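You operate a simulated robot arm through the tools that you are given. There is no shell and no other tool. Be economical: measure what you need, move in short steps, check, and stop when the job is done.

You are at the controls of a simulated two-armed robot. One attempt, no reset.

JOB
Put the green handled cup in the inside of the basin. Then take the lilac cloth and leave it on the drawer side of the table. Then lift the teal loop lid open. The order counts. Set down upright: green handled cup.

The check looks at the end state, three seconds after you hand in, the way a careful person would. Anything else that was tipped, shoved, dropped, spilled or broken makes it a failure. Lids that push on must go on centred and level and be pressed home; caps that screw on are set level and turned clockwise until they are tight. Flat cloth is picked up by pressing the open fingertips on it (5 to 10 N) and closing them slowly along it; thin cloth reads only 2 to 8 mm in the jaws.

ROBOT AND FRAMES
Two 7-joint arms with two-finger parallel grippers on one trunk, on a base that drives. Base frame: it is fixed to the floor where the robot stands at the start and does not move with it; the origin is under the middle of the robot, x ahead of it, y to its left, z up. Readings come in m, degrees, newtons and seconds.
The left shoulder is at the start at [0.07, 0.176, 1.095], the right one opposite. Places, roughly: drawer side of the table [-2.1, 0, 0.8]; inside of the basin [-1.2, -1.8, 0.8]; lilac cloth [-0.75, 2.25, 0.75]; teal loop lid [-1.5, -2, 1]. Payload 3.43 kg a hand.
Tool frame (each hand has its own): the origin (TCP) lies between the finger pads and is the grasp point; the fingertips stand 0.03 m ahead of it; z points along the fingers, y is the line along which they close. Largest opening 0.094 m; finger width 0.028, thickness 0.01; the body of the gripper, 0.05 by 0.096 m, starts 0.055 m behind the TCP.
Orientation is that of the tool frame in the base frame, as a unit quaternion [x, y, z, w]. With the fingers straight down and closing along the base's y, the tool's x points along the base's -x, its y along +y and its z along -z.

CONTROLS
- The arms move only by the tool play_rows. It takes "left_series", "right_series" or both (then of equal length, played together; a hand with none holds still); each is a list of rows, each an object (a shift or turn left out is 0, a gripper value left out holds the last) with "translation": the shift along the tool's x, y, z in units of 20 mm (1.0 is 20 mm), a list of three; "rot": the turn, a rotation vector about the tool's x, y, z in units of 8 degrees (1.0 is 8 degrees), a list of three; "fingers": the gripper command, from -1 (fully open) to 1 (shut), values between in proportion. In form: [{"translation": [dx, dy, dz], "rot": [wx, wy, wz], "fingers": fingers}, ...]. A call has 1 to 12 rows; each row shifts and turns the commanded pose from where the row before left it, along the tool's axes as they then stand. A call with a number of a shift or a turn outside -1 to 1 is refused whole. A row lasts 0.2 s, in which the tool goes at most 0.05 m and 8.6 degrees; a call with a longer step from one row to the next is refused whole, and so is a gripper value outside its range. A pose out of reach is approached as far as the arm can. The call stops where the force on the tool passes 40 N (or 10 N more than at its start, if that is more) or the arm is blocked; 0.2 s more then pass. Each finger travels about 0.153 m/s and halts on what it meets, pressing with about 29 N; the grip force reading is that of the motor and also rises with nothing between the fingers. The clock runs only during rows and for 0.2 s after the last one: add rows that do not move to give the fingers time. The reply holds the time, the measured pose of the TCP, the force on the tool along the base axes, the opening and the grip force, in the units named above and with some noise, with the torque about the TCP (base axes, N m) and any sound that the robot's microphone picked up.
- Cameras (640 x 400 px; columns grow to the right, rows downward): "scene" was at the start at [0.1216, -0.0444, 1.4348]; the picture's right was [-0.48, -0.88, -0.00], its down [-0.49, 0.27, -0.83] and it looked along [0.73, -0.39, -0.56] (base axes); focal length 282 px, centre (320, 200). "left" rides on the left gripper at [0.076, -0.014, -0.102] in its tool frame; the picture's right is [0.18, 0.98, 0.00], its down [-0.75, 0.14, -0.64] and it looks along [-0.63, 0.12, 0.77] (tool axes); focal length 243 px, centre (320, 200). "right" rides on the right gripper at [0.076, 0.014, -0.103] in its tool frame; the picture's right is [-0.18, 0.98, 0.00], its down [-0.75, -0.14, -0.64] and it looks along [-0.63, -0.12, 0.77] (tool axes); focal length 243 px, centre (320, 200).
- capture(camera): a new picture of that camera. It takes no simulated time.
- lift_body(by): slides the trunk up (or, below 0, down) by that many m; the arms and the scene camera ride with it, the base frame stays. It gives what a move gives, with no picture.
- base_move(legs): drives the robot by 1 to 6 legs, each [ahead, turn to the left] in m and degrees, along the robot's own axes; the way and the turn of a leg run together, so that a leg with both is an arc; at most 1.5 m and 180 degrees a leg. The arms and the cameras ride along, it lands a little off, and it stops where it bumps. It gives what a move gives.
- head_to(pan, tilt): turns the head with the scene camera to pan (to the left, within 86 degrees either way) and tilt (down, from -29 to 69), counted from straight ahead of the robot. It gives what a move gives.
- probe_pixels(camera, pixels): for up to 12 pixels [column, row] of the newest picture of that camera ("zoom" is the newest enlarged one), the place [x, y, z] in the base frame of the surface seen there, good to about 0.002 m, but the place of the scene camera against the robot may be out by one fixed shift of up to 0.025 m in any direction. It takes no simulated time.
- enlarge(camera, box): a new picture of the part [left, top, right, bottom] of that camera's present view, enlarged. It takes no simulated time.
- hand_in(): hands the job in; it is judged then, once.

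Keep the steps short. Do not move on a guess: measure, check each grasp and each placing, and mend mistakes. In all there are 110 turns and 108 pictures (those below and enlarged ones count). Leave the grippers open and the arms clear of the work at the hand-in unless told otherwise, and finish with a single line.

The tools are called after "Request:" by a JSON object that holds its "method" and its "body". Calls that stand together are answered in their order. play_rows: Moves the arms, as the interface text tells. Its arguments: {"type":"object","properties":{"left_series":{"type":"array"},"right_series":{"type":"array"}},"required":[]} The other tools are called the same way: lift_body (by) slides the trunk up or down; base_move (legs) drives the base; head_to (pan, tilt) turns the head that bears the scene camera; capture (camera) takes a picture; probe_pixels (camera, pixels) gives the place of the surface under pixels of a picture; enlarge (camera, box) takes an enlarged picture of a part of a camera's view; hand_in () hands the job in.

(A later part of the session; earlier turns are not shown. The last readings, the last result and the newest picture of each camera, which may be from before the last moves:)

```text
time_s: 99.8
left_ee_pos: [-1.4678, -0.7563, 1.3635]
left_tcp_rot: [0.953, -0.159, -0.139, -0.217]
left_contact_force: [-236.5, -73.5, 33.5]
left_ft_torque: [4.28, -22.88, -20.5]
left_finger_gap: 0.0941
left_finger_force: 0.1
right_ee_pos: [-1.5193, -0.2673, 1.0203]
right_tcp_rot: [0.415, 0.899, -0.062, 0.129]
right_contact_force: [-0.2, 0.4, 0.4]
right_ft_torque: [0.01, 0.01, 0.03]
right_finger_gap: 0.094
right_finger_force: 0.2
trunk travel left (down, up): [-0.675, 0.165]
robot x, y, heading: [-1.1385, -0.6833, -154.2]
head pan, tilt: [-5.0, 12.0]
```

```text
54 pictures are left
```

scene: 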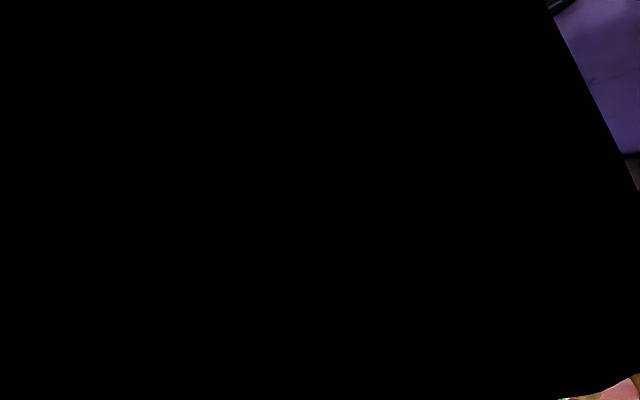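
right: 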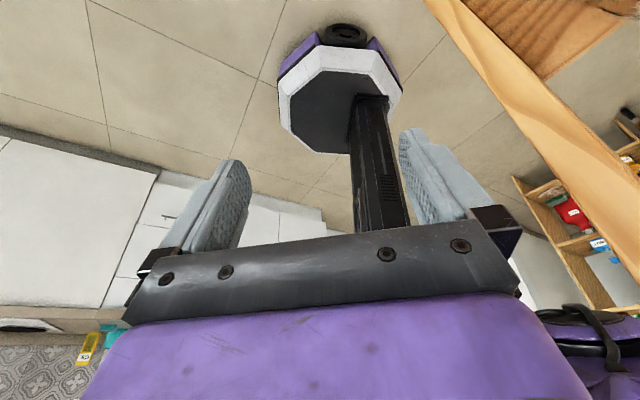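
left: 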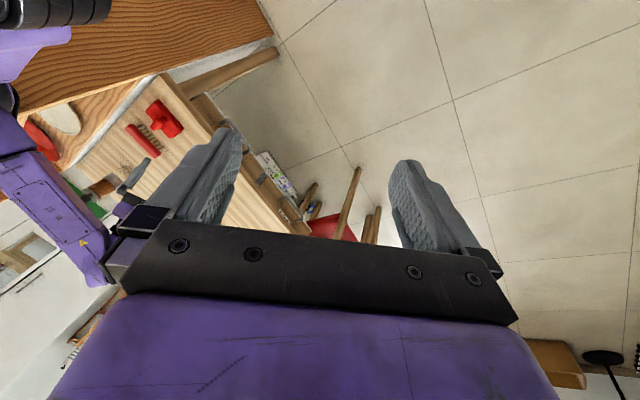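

The left gripper's camera block is pressing the robot's own head (236 N). Push it forward-down, away from the head (force direction tells where to go).

Request:
{"method": "play_rows", "body": {"left_series": [{"translation": [-0.55, 0.7, 0.38]}, {"translation": [-0.55, 0.7, 0.38]}, {"translation": [-0.55, 0.7, 0.38]}, {"translation": [-0.55, 0.7, 0.38]}, {"translation": [-0.55, 0.7, 0.38]}, {"translation": [-0.55, 0.7, 0.38]}, {}]}}

Request:
{"method": "capture", "body": {"camera": "scene"}}

```text
time_s: 100.1
left_ee_pos: [-1.4586, -0.7542, 1.3558]
left_tcp_rot: [0.955, -0.117, -0.113, -0.25]
left_contact_force: [-224.5, -97.9, 27.9]
left_ft_torque: [7.14, -22.44, -21.97]
left_finger_gap: 0.0937
left_finger_force: 0.1
right_ee_pos: [-1.5128, -0.2656, 1.0254]
right_tcp_rot: [0.348, 0.925, -0.06, 0.142]
right_contact_force: [-0.1, 0.0, -0.3]
right_ft_torque: [0.0, -0.02, 0.01]
right_finger_gap: 0.094
right_finger_force: 0.0
trunk travel left (down, up): [-0.675, 0.165]
robot x, y, heading: [-1.137, -0.6789, -153.8]
head pan, tilt: [-5.0, 12.0]
stopped in row 1 (right hand): the arm was blocked; the commanded pose is now the measured one
```

```text
53 pictures are left
```

scene: 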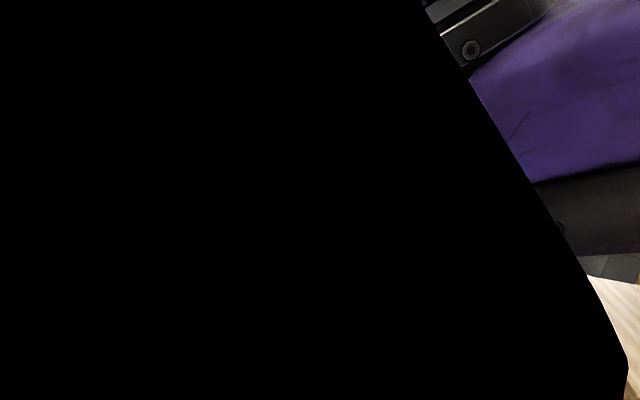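

The right arm is what's jammed (elbow by the cabinet). Drive forward/away from the cabinet a bit to free it.

Request:
{"method": "base_move", "body": {"legs": [[0.2, 0]]}}

```text
time_s: 100.9
left_ee_pos: [-1.4594, -0.7564, 1.3467]
left_tcp_rot: [0.944, -0.032, -0.045, -0.325]
left_contact_force: [-189.3, -142.5, -6.4]
left_ft_torque: [14.57, -18.18, -24.3]
left_finger_gap: 0.0939
left_finger_force: 0.1
right_ee_pos: [-1.5351, -0.1516, 1.0437]
right_tcp_rot: [0.092, 0.979, 0.178, -0.034]
right_contact_force: [-0.5, 1.1, -0.9]
right_ft_torque: [0.01, -0.01, 0.03]
right_finger_gap: 0.094
right_finger_force: 0.1
trunk travel left (down, up): [-0.675, 0.165]
robot x, y, heading: [-1.1475, -0.6883, -153.3]
head pan, tilt: [-5.0, 12.0]
stopped in leg 1: the robot was blocked; the commanded pose is now the measured one
```

Request:
{"method": "play_rows", "body": {"right_series": [{"translation": [0, -0.4, -0.9]}, {"translation": [0, -0.4, -0.9]}, {"translation": [0, -0.4, -0.9]}, {"translation": [0, -0.4, -0.9]}, {}], "left_series": [{"translation": [-0.3, 0.7, 0.3]}, {"translation": [-0.3, 0.7, 0.3]}, {"translation": [-0.3, 0.7, 0.3]}, {"translation": [-0.3, 0.7, 0.3]}, {}]}}

Request:
{"method": "capture", "body": {"camera": "right"}}

Request:
{"method": "capture", "body": {"camera": "left"}}

```text
time_s: 101.2
left_ee_pos: [-1.4735, -0.7579, 1.3307]
left_tcp_rot: [0.927, 0.018, 0.019, -0.373]
left_contact_force: [-176.3, -133.0, -2.2]
left_ft_torque: [14.12, -18.5, -23.14]
left_finger_gap: 0.0942
left_finger_force: 0.1
right_ee_pos: [-1.5062, -0.0887, 1.0759]
right_tcp_rot: [-0.005, 0.947, 0.322, -0.015]
right_contact_force: [0.8, -0.5, 0.9]
right_ft_torque: [-0.05, -0.01, 0.04]
right_finger_gap: 0.0941
right_finger_force: 0.0
right hand out of reach, approached as far as the arm can: row 1
trunk travel left (down, up): [-0.675, 0.165]
robot x, y, heading: [-1.1429, -0.6855, -152.8]
head pan, tilt: [-5.0, 12.0]
stopped in row 1 (right hand): the arm was blocked; the commanded pose is now the measured one
```

```text
52 pictures are left
```

right: 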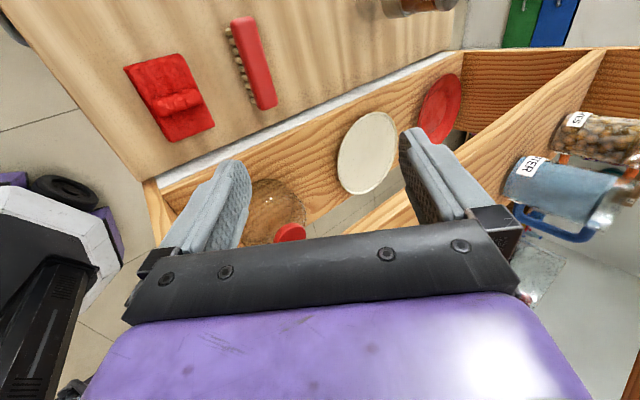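

```text
51 pictures are left
```

left: 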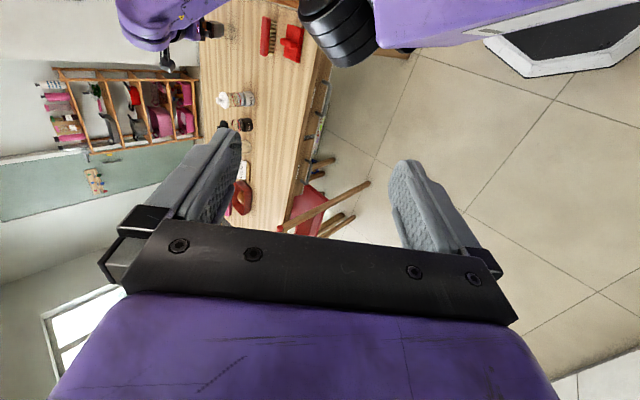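

The right forearm lies along the cabinet's west face; the left camera block presses the head. First swing the head away (left) to relieve the left hand.

Request:
{"method": "head_to", "body": {"pan": 80, "tilt": 0}}

Request:
{"method": "capture", "body": {"camera": "scene"}}

```text
time_s: 102.8
left_ee_pos: [-1.4789, -0.7664, 1.3532]
left_tcp_rot: [0.916, 0.038, 0.013, -0.399]
left_contact_force: [-152.6, -197.0, -12.8]
left_ft_torque: [19.18, -12.73, -30.45]
left_finger_gap: 0.0942
left_finger_force: 0.0
right_ee_pos: [-1.5128, -0.088, 1.0811]
right_tcp_rot: [-0.013, 0.945, 0.327, -0.025]
right_contact_force: [0.3, -0.1, 0.5]
right_ft_torque: [0.0, 0.01, 0.03]
right_finger_gap: 0.094
right_finger_force: 0.0
trunk travel left (down, up): [-0.675, 0.165]
robot x, y, heading: [-1.1404, -0.6851, -152.7]
head pan, tilt: [80.0, 0.0]
```

```text
50 pictures are left
```

scene: 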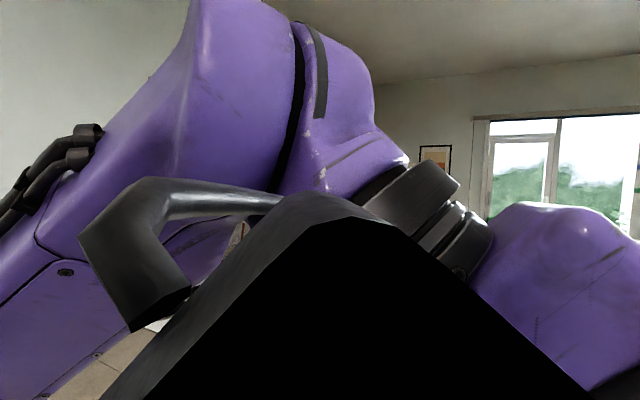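

Right arm is steady now. Try turning the base left, which carries the right arm away from the cabinet's west face.

Request:
{"method": "base_move", "body": {"legs": [[0, 25]]}}

Request:
{"method": "capture", "body": {"camera": "right"}}

```text
time_s: 103.5
left_ee_pos: [-1.5061, -0.8016, 1.3566]
left_tcp_rot: [0.832, 0.164, 0.111, -0.518]
left_contact_force: [-113.9, -220.4, -57.3]
left_ft_torque: [22.83, -5.05, -26.56]
left_finger_gap: 0.094
left_finger_force: 0.1
right_ee_pos: [-1.5008, -0.0479, 1.0201]
right_tcp_rot: [-0.103, 0.951, 0.27, -0.109]
right_contact_force: [-0.4, 0.3, 1.5]
right_ft_torque: [0.01, -0.1, -0.04]
right_finger_gap: 0.0939
right_finger_force: 0.0
trunk travel left (down, up): [-0.675, 0.165]
robot x, y, heading: [-1.1624, -0.6921, -146.5]
head pan, tilt: [80.0, 0.0]
stopped in leg 1: the robot was blocked; the commanded pose is now the measured one
```

```text
49 pictures are left
```

right: 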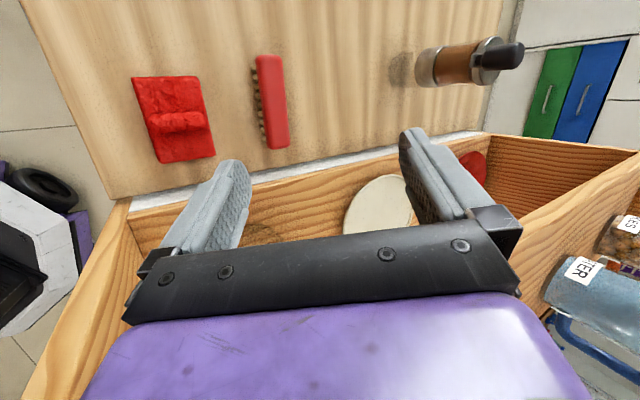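

Request:
{"method": "probe_pixels", "body": {"camera": "right", "pixels": [[375, 210], [110, 240], [280, 220], [480, 170], [560, 170], [600, 280], [600, 220], [180, 120], [270, 100], [60, 380], [540, 240], [20, 310]]}}

Request:
{"method": "head_to", "body": {"pan": -86, "tilt": 30}}

Request:
{"method": "capture", "body": {"camera": "scene"}}

```text
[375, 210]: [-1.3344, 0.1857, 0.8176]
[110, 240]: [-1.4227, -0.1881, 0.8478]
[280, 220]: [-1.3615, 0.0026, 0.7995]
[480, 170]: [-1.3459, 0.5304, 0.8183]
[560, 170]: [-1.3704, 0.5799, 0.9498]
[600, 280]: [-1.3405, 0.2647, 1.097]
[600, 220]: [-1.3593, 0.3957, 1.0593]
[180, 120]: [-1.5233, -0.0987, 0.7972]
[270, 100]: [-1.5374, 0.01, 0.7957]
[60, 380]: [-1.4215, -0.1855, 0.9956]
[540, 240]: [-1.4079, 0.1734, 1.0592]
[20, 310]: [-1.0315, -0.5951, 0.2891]
```

```text
time_s: 106.0
left_ee_pos: [-1.5199, -0.7393, 1.2751]
left_tcp_rot: [0.91, 0.198, 0.052, -0.361]
left_contact_force: [-70.6, 140.8, -83.9]
left_ft_torque: [-11.6, -1.03, 8.07]
left_finger_gap: 0.094
left_finger_force: 0.0
right_ee_pos: [-1.4974, -0.0431, 1.0232]
right_tcp_rot: [-0.098, 0.951, 0.275, -0.101]
right_contact_force: [-0.4, 0.3, -0.4]
right_ft_torque: [0.05, 0.01, 0.02]
right_finger_gap: 0.0939
right_finger_force: 0.0
trunk travel left (down, up): [-0.675, 0.165]
robot x, y, heading: [-1.1663, -0.6884, -146.9]
head pan, tilt: [-85.9, 30.0]
```

```text
48 pictures are left
```

scene: 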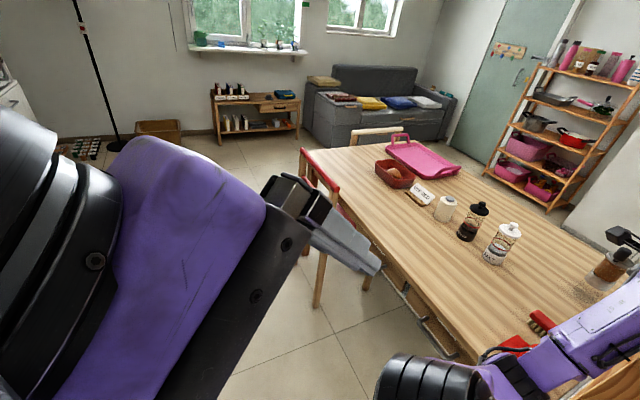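

All table items still stand. The left hand crosses in front of the head; lower it (its contact force also points down), and pull the right hand west/south, away from the cabinet.

Request:
{"method": "play_rows", "body": {"left_series": [{"translation": [-0.6, 0.45, 0.6]}, {"translation": [-0.6, 0.45, 0.6]}, {"translation": [-0.6, 0.45, 0.6]}, {"translation": [-0.6, 0.45, 0.6]}, {"translation": [-0.6, 0.45, 0.6]}, {"translation": [-0.6, 0.45, 0.6]}], "right_series": [{"translation": [0.83, -0.16, -0.33]}, {"translation": [0.83, -0.16, -0.33]}, {"translation": [0.83, -0.16, -0.33]}, {"translation": [0.83, -0.16, -0.33]}, {"translation": [0.83, -0.16, -0.33]}, {"translation": [0.83, -0.16, -0.33]}]}}

```text
time_s: 106.4
left_ee_pos: [-1.4748, -0.6939, 1.2495]
left_tcp_rot: [0.905, 0.249, 0.042, -0.343]
left_contact_force: [0.5, -0.4, 0.2]
left_ft_torque: [-0.01, 0.09, 0.03]
left_finger_gap: 0.0938
left_finger_force: 0.1
right_ee_pos: [-1.4944, -0.0073, 1.0625]
right_tcp_rot: [-0.189, 0.926, 0.311, -0.103]
right_contact_force: [-0.5, 0.6, 0.2]
right_ft_torque: [-0.03, -0.05, -0.02]
right_finger_gap: 0.094
right_finger_force: 0.1
trunk travel left (down, up): [-0.675, 0.165]
robot x, y, heading: [-1.1673, -0.6897, -146.3]
head pan, tilt: [-85.9, 30.0]
stopped in row 1 (left hand): the arm was blocked; the commanded pose is now the measured one
```

Left hand is now free. Try a tiny trunk lift to see if the arms settle without being interrupted.

Request:
{"method": "lift_body", "body": {"by": 0.01}}

Request:
{"method": "head_to", "body": {"pan": -60, "tilt": 35}}

Request:
{"method": "capture", "body": {"camera": "scene"}}

```text
time_s: 106.7
left_ee_pos: [-1.4826, -0.6761, 1.2664]
left_tcp_rot: [0.85, 0.322, 0.127, -0.396]
left_contact_force: [-0.4, -0.2, 0.4]
left_ft_torque: [0.01, 0.01, 0.01]
left_finger_gap: 0.094
left_finger_force: 0.0
right_ee_pos: [-1.5072, 0.0143, 1.0774]
right_tcp_rot: [-0.292, 0.898, 0.326, -0.047]
right_contact_force: [-0.2, -0.1, 0.5]
right_ft_torque: [-0.01, -0.03, 0.0]
right_finger_gap: 0.0941
right_finger_force: 0.1
trunk travel left (down, up): [-0.679, 0.161]
robot x, y, heading: [-1.1682, -0.6943, -145.7]
head pan, tilt: [-85.9, 30.0]
stopped: the arm was blocked; the commanded pose is now the measured one
```

```text
time_s: 107.6
left_ee_pos: [-1.4825, -0.6771, 1.2644]
left_tcp_rot: [0.853, 0.316, 0.133, -0.394]
left_contact_force: [0.5, -0.2, -0.1]
left_ft_torque: [-0.02, 0.02, -0.01]
left_finger_gap: 0.0938
left_finger_force: 0.2
right_ee_pos: [-1.5121, 0.0137, 1.0786]
right_tcp_rot: [-0.294, 0.895, 0.331, -0.052]
right_contact_force: [0.4, 0.3, -0.6]
right_ft_torque: [0.0, -0.01, 0.0]
right_finger_gap: 0.0939
right_finger_force: 0.1
trunk travel left (down, up): [-0.679, 0.161]
robot x, y, heading: [-1.1699, -0.6886, -144.9]
head pan, tilt: [-60.0, 35.0]
```

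```text
47 pictures are left
```

scene: 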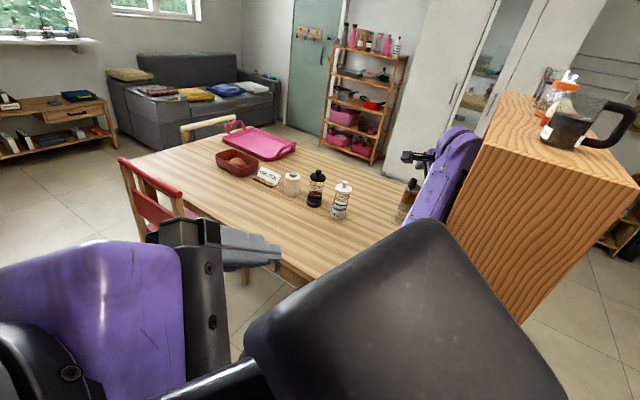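

Drift per command is shrinking. Issue several pure holds to let the arms converge.

Request:
{"method": "play_rows", "body": {"left_series": [{}, {}], "right_series": [{}, {}]}}

Request:
{"method": "play_rows", "body": {"left_series": [{}, {}], "right_series": [{}, {}]}}

Request:
{"method": "play_rows", "body": {"left_series": [{}, {}], "right_series": [{}, {}]}}

```text
time_s: 107.9
left_ee_pos: [-1.4547, -0.6879, 1.2933]
left_tcp_rot: [0.781, 0.365, 0.218, -0.458]
left_contact_force: [0.6, -2.5, 0.0]
left_ft_torque: [0.12, 0.02, 0.02]
left_finger_gap: 0.094
left_finger_force: 0.1
right_ee_pos: [-1.5391, 0.0107, 1.1125]
right_tcp_rot: [-0.389, 0.844, 0.367, -0.024]
right_contact_force: [-3.0, -0.6, 0.9]
right_ft_torque: [0.01, -0.23, -0.24]
right_finger_gap: 0.094
right_finger_force: 0.1
trunk travel left (down, up): [-0.679, 0.161]
robot x, y, heading: [-1.187, -0.6952, -139.4]
head pan, tilt: [-60.0, 35.0]
stopped in row 1 (left hand): the arm was blocked; the commanded pose is now the measured one
```

```text
time_s: 108.3
left_ee_pos: [-1.4479, -0.6485, 1.3207]
left_tcp_rot: [0.72, 0.386, 0.305, -0.49]
left_contact_force: [-2.2, -0.4, 0.7]
left_ft_torque: [-0.04, -0.06, -0.14]
left_finger_gap: 0.094
left_finger_force: 0.1
right_ee_pos: [-1.5392, 0.063, 1.1286]
right_tcp_rot: [-0.444, 0.804, 0.393, 0.031]
right_contact_force: [-11.0, -2.9, 6.6]
right_ft_torque: [-0.13, -0.82, -0.65]
right_finger_gap: 0.0942
right_finger_force: 0.2
trunk travel left (down, up): [-0.679, 0.161]
robot x, y, heading: [-1.1967, -0.7018, -139.5]
head pan, tilt: [-60.0, 35.0]
stopped in row 1 (left hand): the arm was blocked; the commanded pose is now the measured one
```

```text
time_s: 108.6
left_ee_pos: [-1.4483, -0.6438, 1.3428]
left_tcp_rot: [0.643, 0.431, 0.359, -0.522]
left_contact_force: [-0.6, 0.7, -0.1]
left_ft_torque: [-0.01, 0.0, 0.03]
left_finger_gap: 0.0941
left_finger_force: 0.2
right_ee_pos: [-1.5542, 0.076, 1.1597]
right_tcp_rot: [-0.513, 0.738, 0.433, 0.059]
right_contact_force: [-0.1, -0.2, -0.4]
right_ft_torque: [-0.02, -0.03, 0.02]
right_finger_gap: 0.0938
right_finger_force: 0.1
trunk travel left (down, up): [-0.679, 0.161]
robot x, y, heading: [-1.1979, -0.7027, -138.4]
head pan, tilt: [-60.0, 35.0]
stopped in row 1 (left hand): the arm was blocked; the commanded pose is now the measured one
```

The base itself creeps left each time, which frees the right arm. Turn left in small repeated legs.

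Request:
{"method": "base_move", "body": {"legs": [[0, 15]]}}

Request:
{"method": "base_move", "body": {"legs": [[0, 15]]}}

Request:
{"method": "base_move", "body": {"legs": [[0, 15]]}}

Request:
{"method": "capture", "body": {"camera": "scene"}}

```text
time_s: 109.3
left_ee_pos: [-1.4457, -0.6264, 1.3861]
left_tcp_rot: [-0.509, -0.485, -0.424, 0.572]
left_contact_force: [1.5, -0.2, -0.3]
left_ft_torque: [0.0, -0.03, 0.16]
left_finger_gap: 0.0942
left_finger_force: 0.1
right_ee_pos: [-1.5889, 0.1004, 1.2283]
right_tcp_rot: [-0.517, 0.664, 0.54, 0.013]
right_contact_force: [-0.3, -0.7, -1.4]
right_ft_torque: [0.06, -0.01, -0.05]
right_finger_gap: 0.0938
right_finger_force: 0.0
trunk travel left (down, up): [-0.679, 0.161]
robot x, y, heading: [-1.1962, -0.7052, -137.3]
head pan, tilt: [-60.0, 35.0]
stopped in leg 1: the robot was blocked; the commanded pose is now the measured one
```

```text
time_s: 110.1
left_ee_pos: [-1.472, -0.6258, 1.3989]
left_tcp_rot: [-0.43, -0.497, -0.43, 0.619]
left_contact_force: [1.4, 0.0, 0.5]
left_ft_torque: [0.0, -0.02, 0.09]
left_finger_gap: 0.094
left_finger_force: 0.0
right_ee_pos: [-1.5969, 0.109, 1.1856]
right_tcp_rot: [-0.439, 0.701, 0.547, -0.13]
right_contact_force: [-0.5, -0.9, 0.6]
right_ft_torque: [0.01, 0.0, -0.01]
right_finger_gap: 0.0939
right_finger_force: 0.0
trunk travel left (down, up): [-0.679, 0.161]
robot x, y, heading: [-1.2024, -0.7079, -135.3]
head pan, tilt: [-60.0, 35.0]
stopped in leg 1: the robot was blocked; the commanded pose is now the measured one
```

```text
time_s: 110.8
left_ee_pos: [-1.5032, -0.6651, 1.3603]
left_tcp_rot: [-0.326, -0.577, -0.416, 0.622]
left_contact_force: [-76.3, -36.6, -7.3]
left_ft_torque: [3.84, -5.78, -10.94]
left_finger_gap: 0.0937
left_finger_force: 0.1
right_ee_pos: [-1.5822, 0.0905, 1.1116]
right_tcp_rot: [-0.387, 0.746, 0.496, -0.219]
right_contact_force: [11.4, 6.4, -38.3]
right_ft_torque: [1.52, 1.88, 0.85]
right_finger_gap: 0.0942
right_finger_force: 0.1
trunk travel left (down, up): [-0.679, 0.161]
robot x, y, heading: [-1.1987, -0.6968, -131.7]
head pan, tilt: [-60.0, 35.0]
stopped in leg 1: the robot was blocked; the commanded pose is now the measured one
```

```text
46 pictures are left
```

scene: 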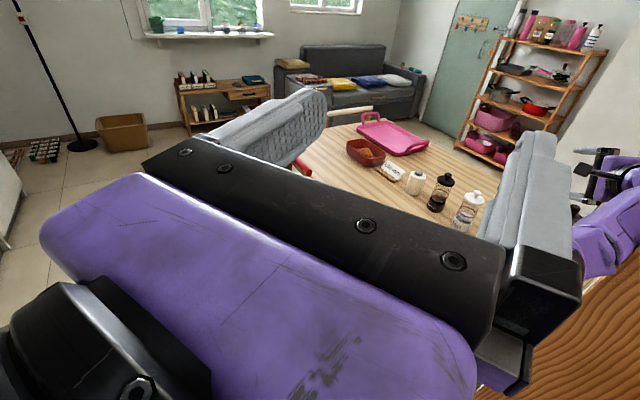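

Request:
{"method": "capture", "body": {"camera": "right"}}

Request:
{"method": "head_to", "body": {"pan": -86, "tilt": 45}}

Request:
{"method": "capture", "body": {"camera": "scene"}}

```text
45 pictures are left
```

right: 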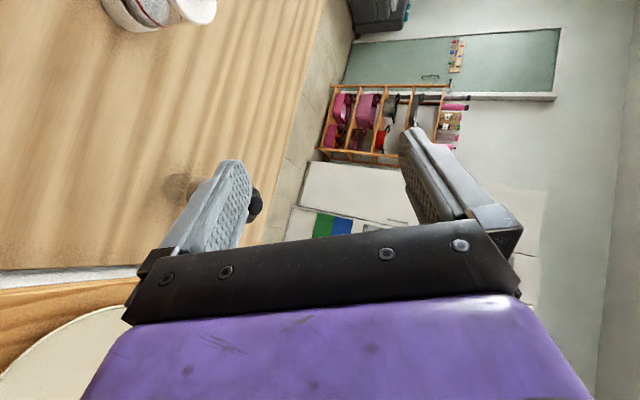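

```text
time_s: 111.7
left_ee_pos: [-1.5037, -0.653, 1.3527]
left_tcp_rot: [-0.356, -0.569, -0.42, 0.61]
left_contact_force: [-57.3, -3.5, -55.7]
left_ft_torque: [6.74, -1.16, -6.66]
left_finger_gap: 0.094
left_finger_force: 0.0
right_ee_pos: [-1.5889, 0.0948, 1.1236]
right_tcp_rot: [-0.358, 0.738, 0.512, -0.255]
right_contact_force: [0.7, 0.3, 0.1]
right_ft_torque: [-0.01, -0.01, 0.04]
right_finger_gap: 0.0941
right_finger_force: 0.0
trunk travel left (down, up): [-0.679, 0.161]
robot x, y, heading: [-1.2032, -0.7008, -133.5]
head pan, tilt: [-85.9, 45.0]
```

```text
44 pictures are left
```

scene: 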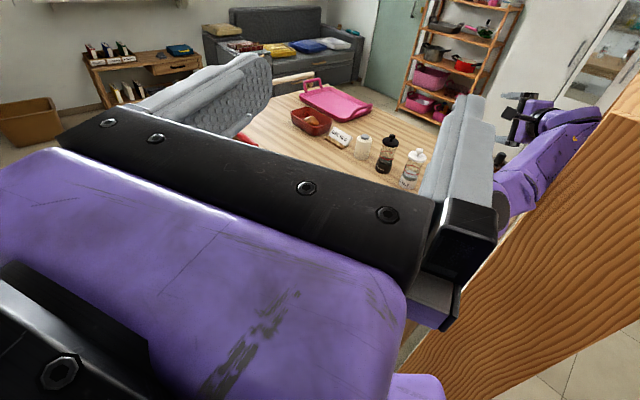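

The left gripper leans on the head again, fingers horizontal. Push it forward (tool −y), tipping fingers down, while drawing the right hand toward the robot's front (tool +x, slightly up).

Request:
{"method": "play_rows", "body": {"left_series": [{"translation": [-0.2, -1, -0.5], "rot": [0, -1, 0]}, {"translation": [-0.2, -1, -0.5], "rot": [0, -1, 0]}, {"translation": [-0.2, -1, -0.5], "rot": [0, -1, 0]}, {"translation": [-0.2, -1, -0.5]}], "right_series": [{"translation": [1, 0.3, 0]}, {"translation": [1, 0.3, 0]}, {"translation": [1, 0.3, 0]}, {"translation": [1, 0.3, 0]}]}}

Request:
{"method": "play_rows", "body": {"left_series": [{"translation": [-0.2, -1, -0.5], "rot": [0, -1, 0]}, {"translation": [-0.2, -1, -0.5], "rot": [0, -1, 0]}, {"translation": [-0.2, -1, -0.5], "rot": [0, -1, 0]}, {"translation": [-0.2, -1, -0.5]}], "right_series": [{"translation": [1, 0.3, 0]}, {"translation": [1, 0.3, 0]}, {"translation": [1, 0.3, 0]}, {"translation": [1, 0.3, 0]}]}}

```text
time_s: 112.0
left_ee_pos: [-1.4942, -0.6644, 1.3323]
left_tcp_rot: [0.299, 0.627, 0.393, -0.603]
left_contact_force: [0.9, 0.3, -0.4]
left_ft_torque: [0.07, 0.06, 0.11]
left_finger_gap: 0.0941
left_finger_force: 0.1
right_ee_pos: [-1.5637, 0.0978, 1.0924]
right_tcp_rot: [-0.425, 0.78, 0.433, -0.152]
right_contact_force: [-6.0, -28.8, -19.3]
right_ft_torque: [1.99, 0.44, -1.1]
right_finger_gap: 0.0939
right_finger_force: 0.0
right hand out of reach, approached as far as the arm can: row 1
trunk travel left (down, up): [-0.679, 0.161]
robot x, y, heading: [-1.2072, -0.7031, -131.6]
head pan, tilt: [-85.9, 45.0]
stopped in row 1 (left hand): the arm was blocked; the commanded pose is now the measured one
```

```text
time_s: 112.3
left_ee_pos: [-1.4826, -0.6959, 1.3045]
left_tcp_rot: [0.244, 0.671, 0.369, -0.595]
left_contact_force: [1.0, 0.6, 0.8]
left_ft_torque: [-0.02, -0.03, 0.12]
left_finger_gap: 0.094
left_finger_force: 0.1
right_ee_pos: [-1.5627, 0.0714, 0.9752]
right_tcp_rot: [-0.403, 0.828, 0.331, -0.206]
right_contact_force: [1.8, 0.6, -1.5]
right_ft_torque: [0.03, 0.07, 0.02]
right_finger_gap: 0.094
right_finger_force: 0.1
right hand out of reach, approached as far as the arm can: row 1
trunk travel left (down, up): [-0.679, 0.161]
robot x, y, heading: [-1.2054, -0.7056, -130.8]
head pan, tilt: [-85.9, 45.0]
stopped in row 1 (left hand): the arm was blocked; the commanded pose is now the measured one
```

Request:
{"method": "capture", "body": {"camera": "right"}}

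Request:
{"method": "capture", "body": {"camera": "scene"}}

```text
43 pictures are left
```

right: 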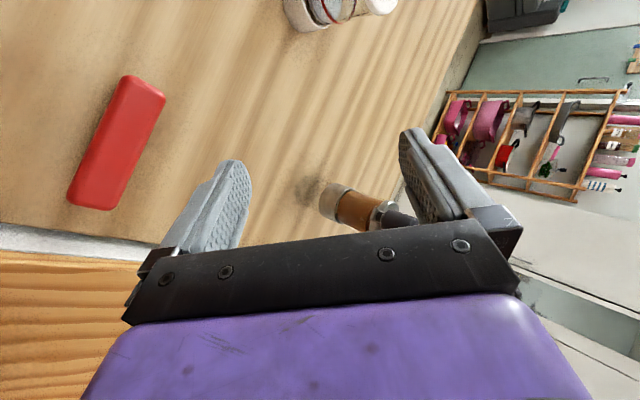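

```text
42 pictures are left
```

scene: 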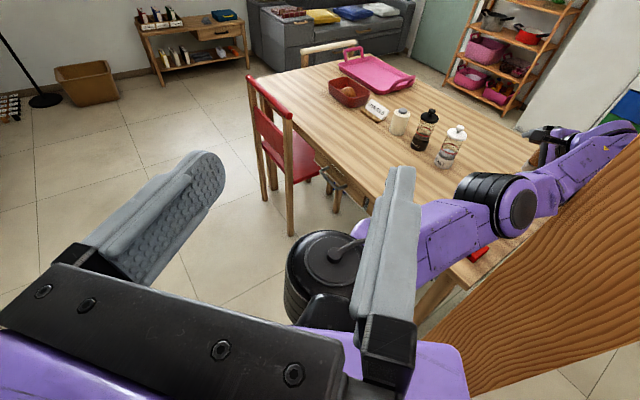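

Left hand is free of the head now. The mill still stands. Turn left again now.

Request:
{"method": "base_move", "body": {"legs": [[0, 30]]}}

Request:
{"method": "capture", "body": {"camera": "scene"}}

```text
time_s: 113.1
left_ee_pos: [-1.4521, -0.7129, 1.2993]
left_tcp_rot: [0.154, 0.688, 0.329, -0.627]
left_contact_force: [-512.4, 300.7, 1.2]
left_ft_torque: [4.05, 5.02, 18.86]
left_finger_gap: 0.0942
left_finger_force: 0.1
right_ee_pos: [-1.4847, 0.0788, 0.9317]
right_tcp_rot: [-0.446, 0.87, 0.21, -0.019]
right_contact_force: [-0.9, 0.2, 0.2]
right_ft_torque: [-0.01, -0.02, -0.03]
right_finger_gap: 0.0938
right_finger_force: 0.0
trunk travel left (down, up): [-0.679, 0.161]
robot x, y, heading: [-1.2049, -0.7073, -128.4]
head pan, tilt: [-85.9, 45.0]
stopped in leg 1: the robot was blocked; the commanded pose is now the measured one
```

```text
41 pictures are left
```

scene: 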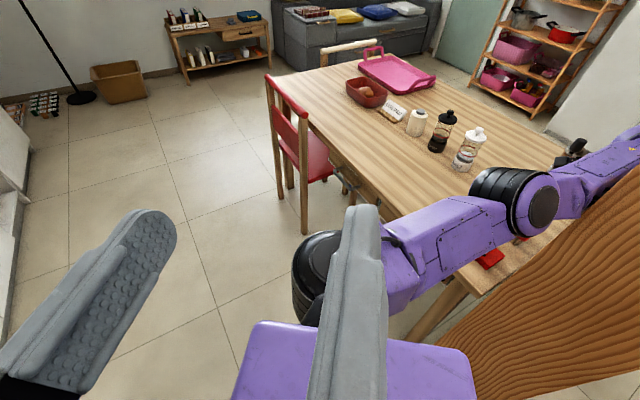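

The left gripper is squeezed between the head and the right arm. Move it forward (tool −y) only, several short tries.

Request:
{"method": "play_rows", "body": {"left_series": [{"translation": [0.2, -1, 0]}, {"translation": [0.2, -1, 0]}, {"translation": [0.2, -1, 0]}, {"translation": [0.2, -1, 0]}]}}

Request:
{"method": "play_rows", "body": {"left_series": [{"translation": [0.2, -1, 0]}, {"translation": [0.2, -1, 0]}, {"translation": [0.2, -1, 0]}, {"translation": [0.2, -1, 0]}]}}

Request:
{"method": "play_rows", "body": {"left_series": [{"translation": [0.2, -1, 0]}, {"translation": [0.2, -1, 0]}, {"translation": [0.2, -1, 0]}, {"translation": [0.2, -1, 0]}]}}

Request:
{"method": "capture", "body": {"camera": "scene"}}

```text
time_s: 113.4
left_ee_pos: [-1.4398, -0.6967, 1.2943]
left_tcp_rot: [0.147, 0.693, 0.328, -0.625]
left_contact_force: [-511.5, 302.7, -1.9]
left_ft_torque: [3.06, 5.07, 20.5]
left_finger_gap: 0.0942
left_finger_force: 0.1
right_ee_pos: [-1.4851, 0.0905, 0.9454]
right_tcp_rot: [-0.441, 0.868, 0.227, -0.018]
right_contact_force: [-79.6, -40.9, 31.4]
right_ft_torque: [3.18, -11.02, -6.71]
right_finger_gap: 0.0939
right_finger_force: 0.1
trunk travel left (down, up): [-0.679, 0.161]
robot x, y, heading: [-1.2034, -0.7061, -127.3]
head pan, tilt: [-85.9, 45.0]
stopped in row 1 (right hand): the arm was blocked; the commanded pose is now the measured one
```

```text
time_s: 113.7
left_ee_pos: [-1.4178, -0.6773, 1.2967]
left_tcp_rot: [0.166, 0.688, 0.351, -0.613]
left_contact_force: [-488.8, 364.3, 6.6]
left_ft_torque: [2.93, 3.65, 24.23]
left_finger_gap: 0.0941
left_finger_force: 0.1
right_ee_pos: [-1.5008, 0.1053, 0.9887]
right_tcp_rot: [-0.45, 0.853, 0.263, -0.026]
right_contact_force: [-86.8, 35.6, -10.8]
right_ft_torque: [-1.98, -6.46, -1.44]
right_finger_gap: 0.0938
right_finger_force: 0.0
trunk travel left (down, up): [-0.679, 0.161]
robot x, y, heading: [-1.2084, -0.7079, -126.4]
head pan, tilt: [-85.9, 45.0]
stopped in row 1 (right hand): the arm was blocked; the commanded pose is now the measured one
```

```text
time_s: 114.3
left_ee_pos: [-1.3748, -0.7486, 1.3092]
left_tcp_rot: [0.177, 0.655, 0.341, -0.651]
left_contact_force: [-4.2, -7.2, 0.0]
left_ft_torque: [0.05, 0.0, -0.53]
left_finger_gap: 0.081
left_finger_force: 0.0
right_ee_pos: [-1.498, 0.1099, 1.0377]
right_tcp_rot: [-0.459, 0.841, 0.286, 0.005]
right_contact_force: [2.1, -0.8, 0.4]
right_ft_torque: [0.05, 0.21, 0.11]
right_finger_gap: 0.0944
right_finger_force: 0.1
trunk travel left (down, up): [-0.679, 0.161]
robot x, y, heading: [-1.2081, -0.7086, -126.3]
head pan, tilt: [-85.9, 45.0]
stopped in row 2 (right hand): the arm was blocked; the commanded pose is now the measured one
```

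```text
40 pictures are left
```

scene: 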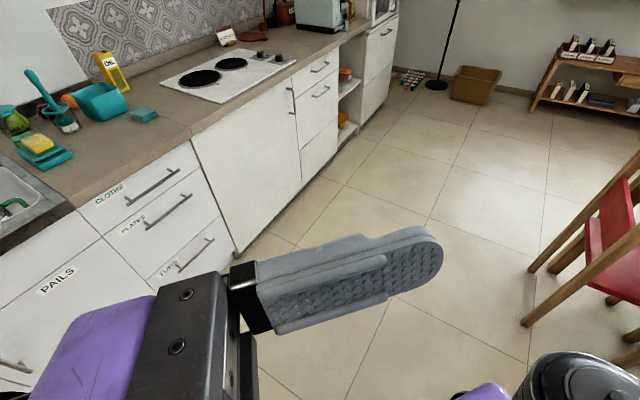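

The head came loose and left force is ~0. Keep moving the left hand forward.

Request:
{"method": "play_rows", "body": {"left_series": [{"translation": [0, -1, 0]}, {"translation": [0, -1, 0]}, {"translation": [0, -1, 0]}, {"translation": [0, -1, 0]}, {"translation": [0, -1, 0]}]}}

Request:
{"method": "play_rows", "body": {"left_series": [{"translation": [0, -1, 0]}, {"translation": [0, -1, 0]}, {"translation": [0, -1, 0]}, {"translation": [0, -1, 0]}, {"translation": [0, -1, 0]}]}}

Request:
{"method": "play_rows", "body": {"left_series": [{"translation": [0, -1, 0]}, {"translation": [0, -1, 0]}, {"translation": [0, -1, 0]}, {"translation": [0, -1, 0]}, {"translation": [0, -1, 0]}]}}

Request:
{"method": "capture", "body": {"camera": "right"}}

```text
time_s: 114.6
left_ee_pos: [-1.3555, -0.7819, 1.3209]
left_tcp_rot: [-0.174, -0.645, -0.336, 0.664]
left_contact_force: [2.2, -0.5, 0.1]
left_ft_torque: [0.02, -0.01, 0.08]
left_finger_gap: 0.094
left_finger_force: 0.1
right_ee_pos: [-1.4982, 0.1029, 1.0625]
right_tcp_rot: [-0.461, 0.836, 0.297, 0.012]
right_contact_force: [1.8, -0.8, -0.7]
right_ft_torque: [0.07, 0.17, 0.12]
right_finger_gap: 0.0939
right_finger_force: 0.1
trunk travel left (down, up): [-0.679, 0.161]
robot x, y, heading: [-1.2074, -0.7048, -125.9]
head pan, tilt: [-85.9, 45.0]
stopped in row 1 (left hand): the arm was blocked; the commanded pose is now the measured one
```

```text
time_s: 115.8
left_ee_pos: [-1.4311, -0.8459, 1.2858]
left_tcp_rot: [-0.177, -0.649, -0.341, 0.657]
left_contact_force: [-0.3, 0.2, -0.8]
left_ft_torque: [-0.01, 0.03, 0.01]
left_finger_gap: 0.0941
left_finger_force: 0.1
left hand out of reach, approached as far as the arm can: row 1
right_ee_pos: [-1.4943, 0.0992, 1.0507]
right_tcp_rot: [-0.457, 0.842, 0.287, 0.014]
right_contact_force: [-0.5, -0.4, 0.4]
right_ft_torque: [0.01, 0.02, 0.01]
right_finger_gap: 0.0937
right_finger_force: 0.0
trunk travel left (down, up): [-0.679, 0.161]
robot x, y, heading: [-1.2061, -0.7092, -126.2]
head pan, tilt: [-85.9, 45.0]
```

```text
time_s: 117.0
left_ee_pos: [-1.4972, -0.9161, 1.2632]
left_tcp_rot: [-0.177, -0.648, -0.341, 0.657]
left_contact_force: [-0.7, -0.7, -0.1]
left_ft_torque: [0.03, 0.02, -0.01]
left_finger_gap: 0.094
left_finger_force: 0.0
right_ee_pos: [-1.4942, 0.0993, 1.0507]
right_tcp_rot: [-0.456, 0.842, 0.287, 0.014]
right_contact_force: [0.6, 0.2, 0.4]
right_ft_torque: [0.0, 0.01, 0.0]
right_finger_gap: 0.0939
right_finger_force: 0.1
trunk travel left (down, up): [-0.679, 0.161]
robot x, y, heading: [-1.2071, -0.7067, -126.1]
head pan, tilt: [-85.9, 45.0]
```

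```text
39 pictures are left
```

right: 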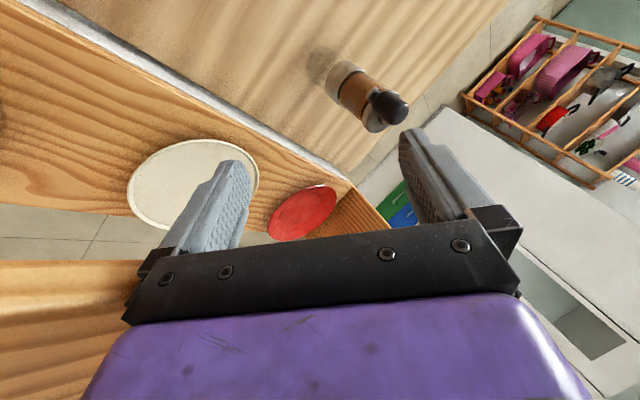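

Unjammed — rows now play through and both arms are steady. Draw the left hand out to the robot's left (tool −z) and check.

Request:
{"method": "play_rows", "body": {"left_series": [{"translation": [0, -0.3, -1]}, {"translation": [0, -0.3, -1]}, {"translation": [0, 0, -1]}, {"translation": [0, 0, -1]}, {"translation": [0, 0, -1]}, {"translation": [0, 0, -1]}, {"translation": [0, 0, -1]}, {"translation": [0, 0, -1]}, {"translation": [0, 0, -1]}]}}

Request:
{"method": "head_to", "body": {"pan": -60, "tilt": 35}}

Request:
{"method": "capture", "body": {"camera": "scene"}}

```text
time_s: 119.0
left_ee_pos: [-1.3752, -1.0484, 1.2459]
left_tcp_rot: [-0.177, -0.649, -0.341, 0.657]
left_contact_force: [-0.3, -0.2, 0.2]
left_ft_torque: [0.01, -0.01, 0.0]
left_finger_gap: 0.094
left_finger_force: 0.1
right_ee_pos: [-1.4947, 0.0984, 1.0491]
right_tcp_rot: [-0.457, 0.842, 0.285, 0.014]
right_contact_force: [-0.2, -0.7, 0.5]
right_ft_torque: [0.01, -0.03, -0.01]
right_finger_gap: 0.094
right_finger_force: 0.0
trunk travel left (down, up): [-0.679, 0.161]
robot x, y, heading: [-1.2131, -0.7038, -126.2]
head pan, tilt: [-85.9, 45.0]
```

```text
time_s: 119.9
left_ee_pos: [-1.3754, -1.0478, 1.2458]
left_tcp_rot: [-0.176, -0.649, -0.341, 0.657]
left_contact_force: [0.3, 0.1, -0.4]
left_ft_torque: [0.04, -0.01, -0.03]
left_finger_gap: 0.0943
left_finger_force: 0.0
right_ee_pos: [-1.4939, 0.0964, 1.0478]
right_tcp_rot: [-0.455, 0.844, 0.285, 0.013]
right_contact_force: [0.6, 0.0, 0.6]
right_ft_torque: [0.0, 0.0, 0.01]
right_finger_gap: 0.0939
right_finger_force: 0.2
trunk travel left (down, up): [-0.679, 0.161]
robot x, y, heading: [-1.2122, -0.7097, -126.2]
head pan, tilt: [-60.0, 35.0]
```

```text
38 pictures are left
```

scene: 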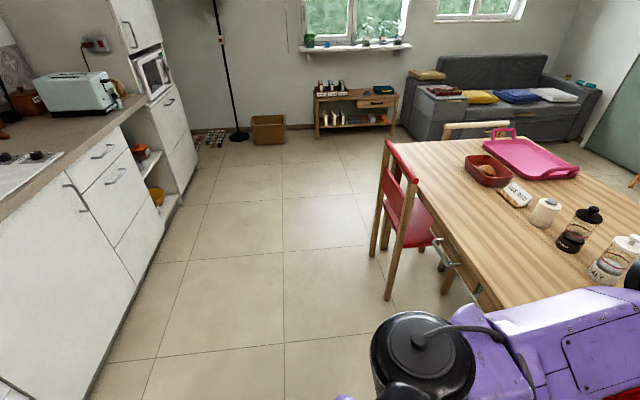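

Good view: table items all stand. Now raise and draw the right hand away from the cabinet (−x, −y, up).

Request:
{"method": "play_rows", "body": {"right_series": [{"translation": [0.29, 0.64, -0.7]}, {"translation": [0.29, 0.64, -0.7]}, {"translation": [0.29, 0.64, -0.7]}, {"translation": [0.29, 0.64, -0.7]}, {"translation": [0.29, 0.64, -0.7]}, {"translation": [0.29, 0.64, -0.7]}]}}

Request:
{"method": "head_to", "body": {"pan": -86, "tilt": 35}}

Request:
{"method": "capture", "body": {"camera": "scene"}}

```text
time_s: 121.3
left_ee_pos: [-1.3631, -1.0463, 1.2495]
left_tcp_rot: [-0.178, -0.646, -0.339, 0.661]
left_contact_force: [0.4, 1.0, 0.2]
left_ft_torque: [-0.01, 0.02, 0.03]
left_finger_gap: 0.0938
left_finger_force: 0.1
right_ee_pos: [-1.5292, 0.0652, 1.1498]
right_tcp_rot: [-0.45, 0.844, 0.293, -0.004]
right_contact_force: [-0.6, 0.1, -0.6]
right_ft_torque: [-0.09, -0.02, -0.01]
right_finger_gap: 0.094
right_finger_force: 0.0
right hand out of reach, approached as far as the arm can: row 1, 3
trunk travel left (down, up): [-0.679, 0.161]
robot x, y, heading: [-1.2097, -0.7031, -126.5]
head pan, tilt: [-60.0, 35.0]
```

```text
time_s: 122.2
left_ee_pos: [-1.3626, -1.0492, 1.2454]
left_tcp_rot: [-0.179, -0.644, -0.341, 0.661]
left_contact_force: [0.2, -0.9, 0.6]
left_ft_torque: [0.01, 0.0, -0.01]
left_finger_gap: 0.094
left_finger_force: 0.1
right_ee_pos: [-1.5264, 0.0641, 1.1496]
right_tcp_rot: [-0.449, 0.844, 0.294, -0.005]
right_contact_force: [0.2, -0.2, -0.2]
right_ft_torque: [-0.01, 0.01, 0.02]
right_finger_gap: 0.0937
right_finger_force: 0.1
trunk travel left (down, up): [-0.679, 0.161]
robot x, y, heading: [-1.2118, -0.7082, -126.2]
head pan, tilt: [-85.9, 35.0]
```

```text
37 pictures are left
```

scene: 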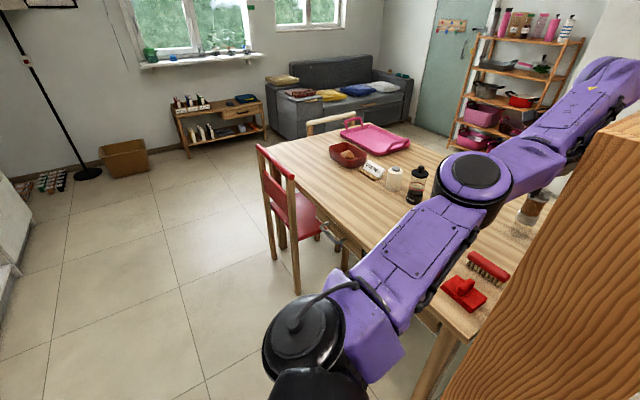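

The arm is well clear of the cabinet now. Check heights of elbow vs bottles before the turn.

Request:
{"method": "probe_pixels", "body": {"camera": "scene", "pixels": [[480, 175], [440, 205], [418, 170], [410, 240], [380, 300], [560, 150], [395, 172], [365, 125], [540, 195], [480, 265], [465, 290], [300, 330]]}}

```text
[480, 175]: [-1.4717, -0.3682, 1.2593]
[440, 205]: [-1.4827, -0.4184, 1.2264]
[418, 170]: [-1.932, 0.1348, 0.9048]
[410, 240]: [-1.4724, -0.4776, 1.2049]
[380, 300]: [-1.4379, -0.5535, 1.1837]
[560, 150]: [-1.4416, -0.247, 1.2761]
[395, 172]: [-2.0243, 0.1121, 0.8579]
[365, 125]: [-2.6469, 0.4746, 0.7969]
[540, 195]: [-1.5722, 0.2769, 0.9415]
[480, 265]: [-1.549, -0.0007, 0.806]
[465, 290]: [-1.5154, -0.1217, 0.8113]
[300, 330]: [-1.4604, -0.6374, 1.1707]
```

Items top out at 0.94; the arm is above 1.1. Turn left 36° to face the sink side.

Request:
{"method": "base_move", "body": {"legs": [[0, 36]]}}

Request:
{"method": "capture", "body": {"camera": "scene"}}

```text
time_s: 124.3
left_ee_pos: [-1.1321, -1.0728, 1.245]
left_tcp_rot: [0.029, -0.669, -0.119, 0.733]
left_contact_force: [0.4, -1.0, -0.2]
left_ft_torque: [0.01, 0.01, 0.03]
left_finger_gap: 0.0944
left_finger_force: 0.1
right_ee_pos: [-1.9205, -0.2723, 1.1479]
right_tcp_rot: [0.688, -0.664, -0.278, 0.094]
right_contact_force: [-0.4, 0.2, 0.0]
right_ft_torque: [0.0, 0.0, 0.01]
right_finger_gap: 0.0939
right_finger_force: 0.1
trunk travel left (down, up): [-0.679, 0.161]
robot x, y, heading: [-1.2094, -0.7091, -90.3]
head pan, tilt: [-85.9, 35.0]
```

```text
36 pictures are left
```

scene: 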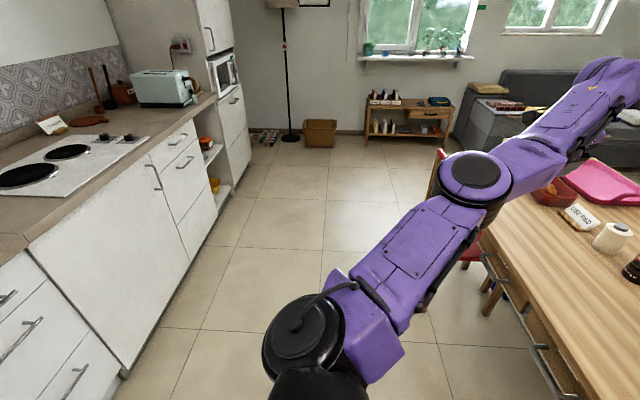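

Clear of table and cabinet. Now fold the right hand back to the robot's front-right through free air.

Request:
{"method": "play_rows", "body": {"right_series": [{"translation": [0.82, -0.3, -0.5]}, {"translation": [0.82, -0.3, -0.5]}, {"translation": [0.82, -0.3, -0.5]}, {"translation": [0.82, -0.3, -0.5]}, {"translation": [0.82, -0.3, -0.5]}, {"translation": [0.82, -0.3, -0.5]}, {"translation": [0.82, -0.3, -0.5]}, {"translation": [0.82, -0.3, -0.5]}, {"translation": [0.82, -0.3, -0.5]}, {"translation": [0.82, -0.3, -0.5]}, {"translation": [0.82, -0.3, -0.5]}, {"translation": [0.82, -0.3, -0.5]}]}}

Request:
{"method": "play_rows", "body": {"right_series": [{"translation": [0.82, -0.3, -0.5]}, {"translation": [0.82, -0.3, -0.5]}, {"translation": [0.82, -0.3, -0.5]}, {"translation": [0.82, -0.3, -0.5]}, {"translation": [0.82, -0.3, -0.5]}, {"translation": [0.82, -0.3, -0.5]}, {"translation": [0.82, -0.3, -0.5]}, {"translation": [0.82, -0.3, -0.5]}, {"translation": [0.82, -0.3, -0.5]}, {"translation": [0.82, -0.3, -0.5]}, {"translation": [0.82, -0.3, -0.5]}, {"translation": [0.82, -0.3, -0.5]}]}}

```text
time_s: 126.9
left_ee_pos: [-1.1315, -1.0728, 1.2466]
left_tcp_rot: [0.03, -0.669, -0.119, 0.733]
left_contact_force: [1.2, -0.3, -0.4]
left_ft_torque: [-0.01, -0.01, 0.0]
left_finger_gap: 0.094
left_finger_force: 0.1
right_ee_pos: [-1.9204, -0.2709, 1.1493]
right_tcp_rot: [0.689, -0.663, -0.276, 0.095]
right_contact_force: [-0.6, 0.7, 0.9]
right_ft_torque: [0.0, 0.02, 0.02]
right_finger_gap: 0.0938
right_finger_force: 0.0
right hand out of reach, approached as far as the arm can: row 1, 2, 3, 4, 5, 6, 7, 8, 9, 10, 11, 12
trunk travel left (down, up): [-0.679, 0.161]
robot x, y, heading: [-1.2095, -0.7064, -90.2]
head pan, tilt: [-85.9, 35.0]
```

```text
time_s: 129.5
left_ee_pos: [-1.1323, -1.0724, 1.2457]
left_tcp_rot: [0.029, -0.668, -0.12, 0.733]
left_contact_force: [0.8, -0.4, 0.0]
left_ft_torque: [-0.03, -0.01, 0.03]
left_finger_gap: 0.094
left_finger_force: 0.0
right_ee_pos: [-1.9074, -0.2699, 1.1683]
right_tcp_rot: [0.689, -0.664, -0.275, 0.095]
right_contact_force: [0.3, 1.0, 0.3]
right_ft_torque: [-0.02, -0.02, -0.04]
right_finger_gap: 0.094
right_finger_force: 0.0
right hand out of reach, approached as far as the arm can: row 1, 2, 3, 4, 5, 6, 7, 8, 9, 10, 11, 12
trunk travel left (down, up): [-0.679, 0.161]
robot x, y, heading: [-1.2078, -0.7102, -90.4]
head pan, tilt: [-85.9, 35.0]
```

Out of reach with this twisted wrist. Untwist first: rotate about the tool axis (+z, undoing the drift) and level.

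Request:
{"method": "play_rows", "body": {"right_series": [{"rot": [0, 0, 1]}, {"rot": [0, 0, 1]}, {"rot": [0, 0, 1]}, {"rot": [0, 0, 1]}, {"rot": [0, 0, 1]}, {"rot": [0, 0, 1]}]}}

Request:
{"method": "play_rows", "body": {"left_series": [{"rot": [0, -1, 0]}, {"rot": [0, -1, 0]}, {"rot": [0, -1, 0]}, {"rot": [0, -1, 0]}, {"rot": [0, -1, 0]}, {"rot": [0, -1, 0]}]}}

```text
time_s: 130.9
left_ee_pos: [-1.1326, -1.0735, 1.2464]
left_tcp_rot: [0.029, -0.669, -0.119, 0.733]
left_contact_force: [-0.7, 0.0, 0.7]
left_ft_torque: [-0.03, -0.03, -0.01]
left_finger_gap: 0.0941
left_finger_force: 0.1
right_ee_pos: [-1.9076, -0.2711, 1.1681]
right_tcp_rot: [-0.358, 0.887, 0.213, -0.199]
right_contact_force: [0.0, 0.0, -0.6]
right_ft_torque: [-0.03, 0.04, 0.01]
right_finger_gap: 0.0939
right_finger_force: 0.1
trunk travel left (down, up): [-0.679, 0.161]
robot x, y, heading: [-1.2143, -0.7109, -90.2]
head pan, tilt: [-85.9, 35.0]
```

```text
time_s: 132.3
left_ee_pos: [-1.1335, -1.0723, 1.2467]
left_tcp_rot: [0.021, 0.91, 0.12, -0.396]
left_contact_force: [-0.5, -0.5, 0.9]
left_ft_torque: [0.02, 0.0, 0.0]
left_finger_gap: 0.0941
left_finger_force: 0.1
right_ee_pos: [-1.9101, -0.2696, 1.1675]
right_tcp_rot: [-0.359, 0.887, 0.213, -0.199]
right_contact_force: [0.0, -0.4, -0.7]
right_ft_torque: [0.01, -0.02, -0.01]
right_finger_gap: 0.0941
right_finger_force: 0.0
trunk travel left (down, up): [-0.679, 0.161]
robot x, y, heading: [-1.2051, -0.7083, -89.9]
head pan, tilt: [-85.9, 35.0]
```

Rotation works. Now move toward the front while levelling gradually.

Request:
{"method": "play_rows", "body": {"right_series": [{"translation": [0.31, -0.84, -0.45], "rot": [0.4, -0.15, 0]}, {"translation": [0.31, -0.84, -0.45], "rot": [0.4, -0.15, 0]}, {"translation": [0.31, -0.84, -0.4], "rot": [0.4, -0.15, 0]}, {"translation": [0.31, -0.84, -0.35], "rot": [0.4, -0.15, 0]}, {"translation": [0.31, -0.9, -0.3], "rot": [0.4, -0.15, 0]}, {"translation": [0.31, -0.9, -0.25], "rot": [0.4, -0.15, 0]}, {"translation": [0.31, -0.9, -0.2], "rot": [0.4, -0.15, 0]}, {"translation": [0.31, -0.95, -0.1], "rot": [0.4, -0.15, 0]}, {"translation": [0.31, -0.95, 0], "rot": [0.4, -0.15, 0]}, {"translation": [0.31, -0.95, 0], "rot": [0.4, -0.15, 0]}], "left_series": [{"rot": [0, -0.8, 0]}, {"rot": [0, -0.8, 0]}, {"rot": [0, -0.8, 0]}, {"rot": [0, -0.8, 0]}, {"rot": [0, -0.8, 0]}, {"rot": [0, -0.8, 0]}, {}, {}, {}, {}]}}

```text
time_s: 134.5
left_ee_pos: [-1.1311, -1.073, 1.2474]
left_tcp_rot: [0.061, 0.989, 0.108, -0.077]
left_contact_force: [0.6, -0.1, 0.7]
left_ft_torque: [-0.03, 0.05, 0.05]
left_finger_gap: 0.094
left_finger_force: 0.0
right_ee_pos: [-1.8508, -0.3883, 1.2015]
right_tcp_rot: [-0.375, 0.927, -0.003, -0.001]
right_contact_force: [-0.1, -0.1, 0.7]
right_ft_torque: [-0.02, 0.02, -0.02]
right_finger_gap: 0.0936
right_finger_force: 0.1
right hand out of reach, approached as far as the arm can: row 1, 2, 3, 4, 5, 6, 7, 8, 9, 10
trunk travel left (down, up): [-0.679, 0.161]
robot x, y, heading: [-1.2101, -0.7065, -90.4]
head pan, tilt: [-85.9, 35.0]
```

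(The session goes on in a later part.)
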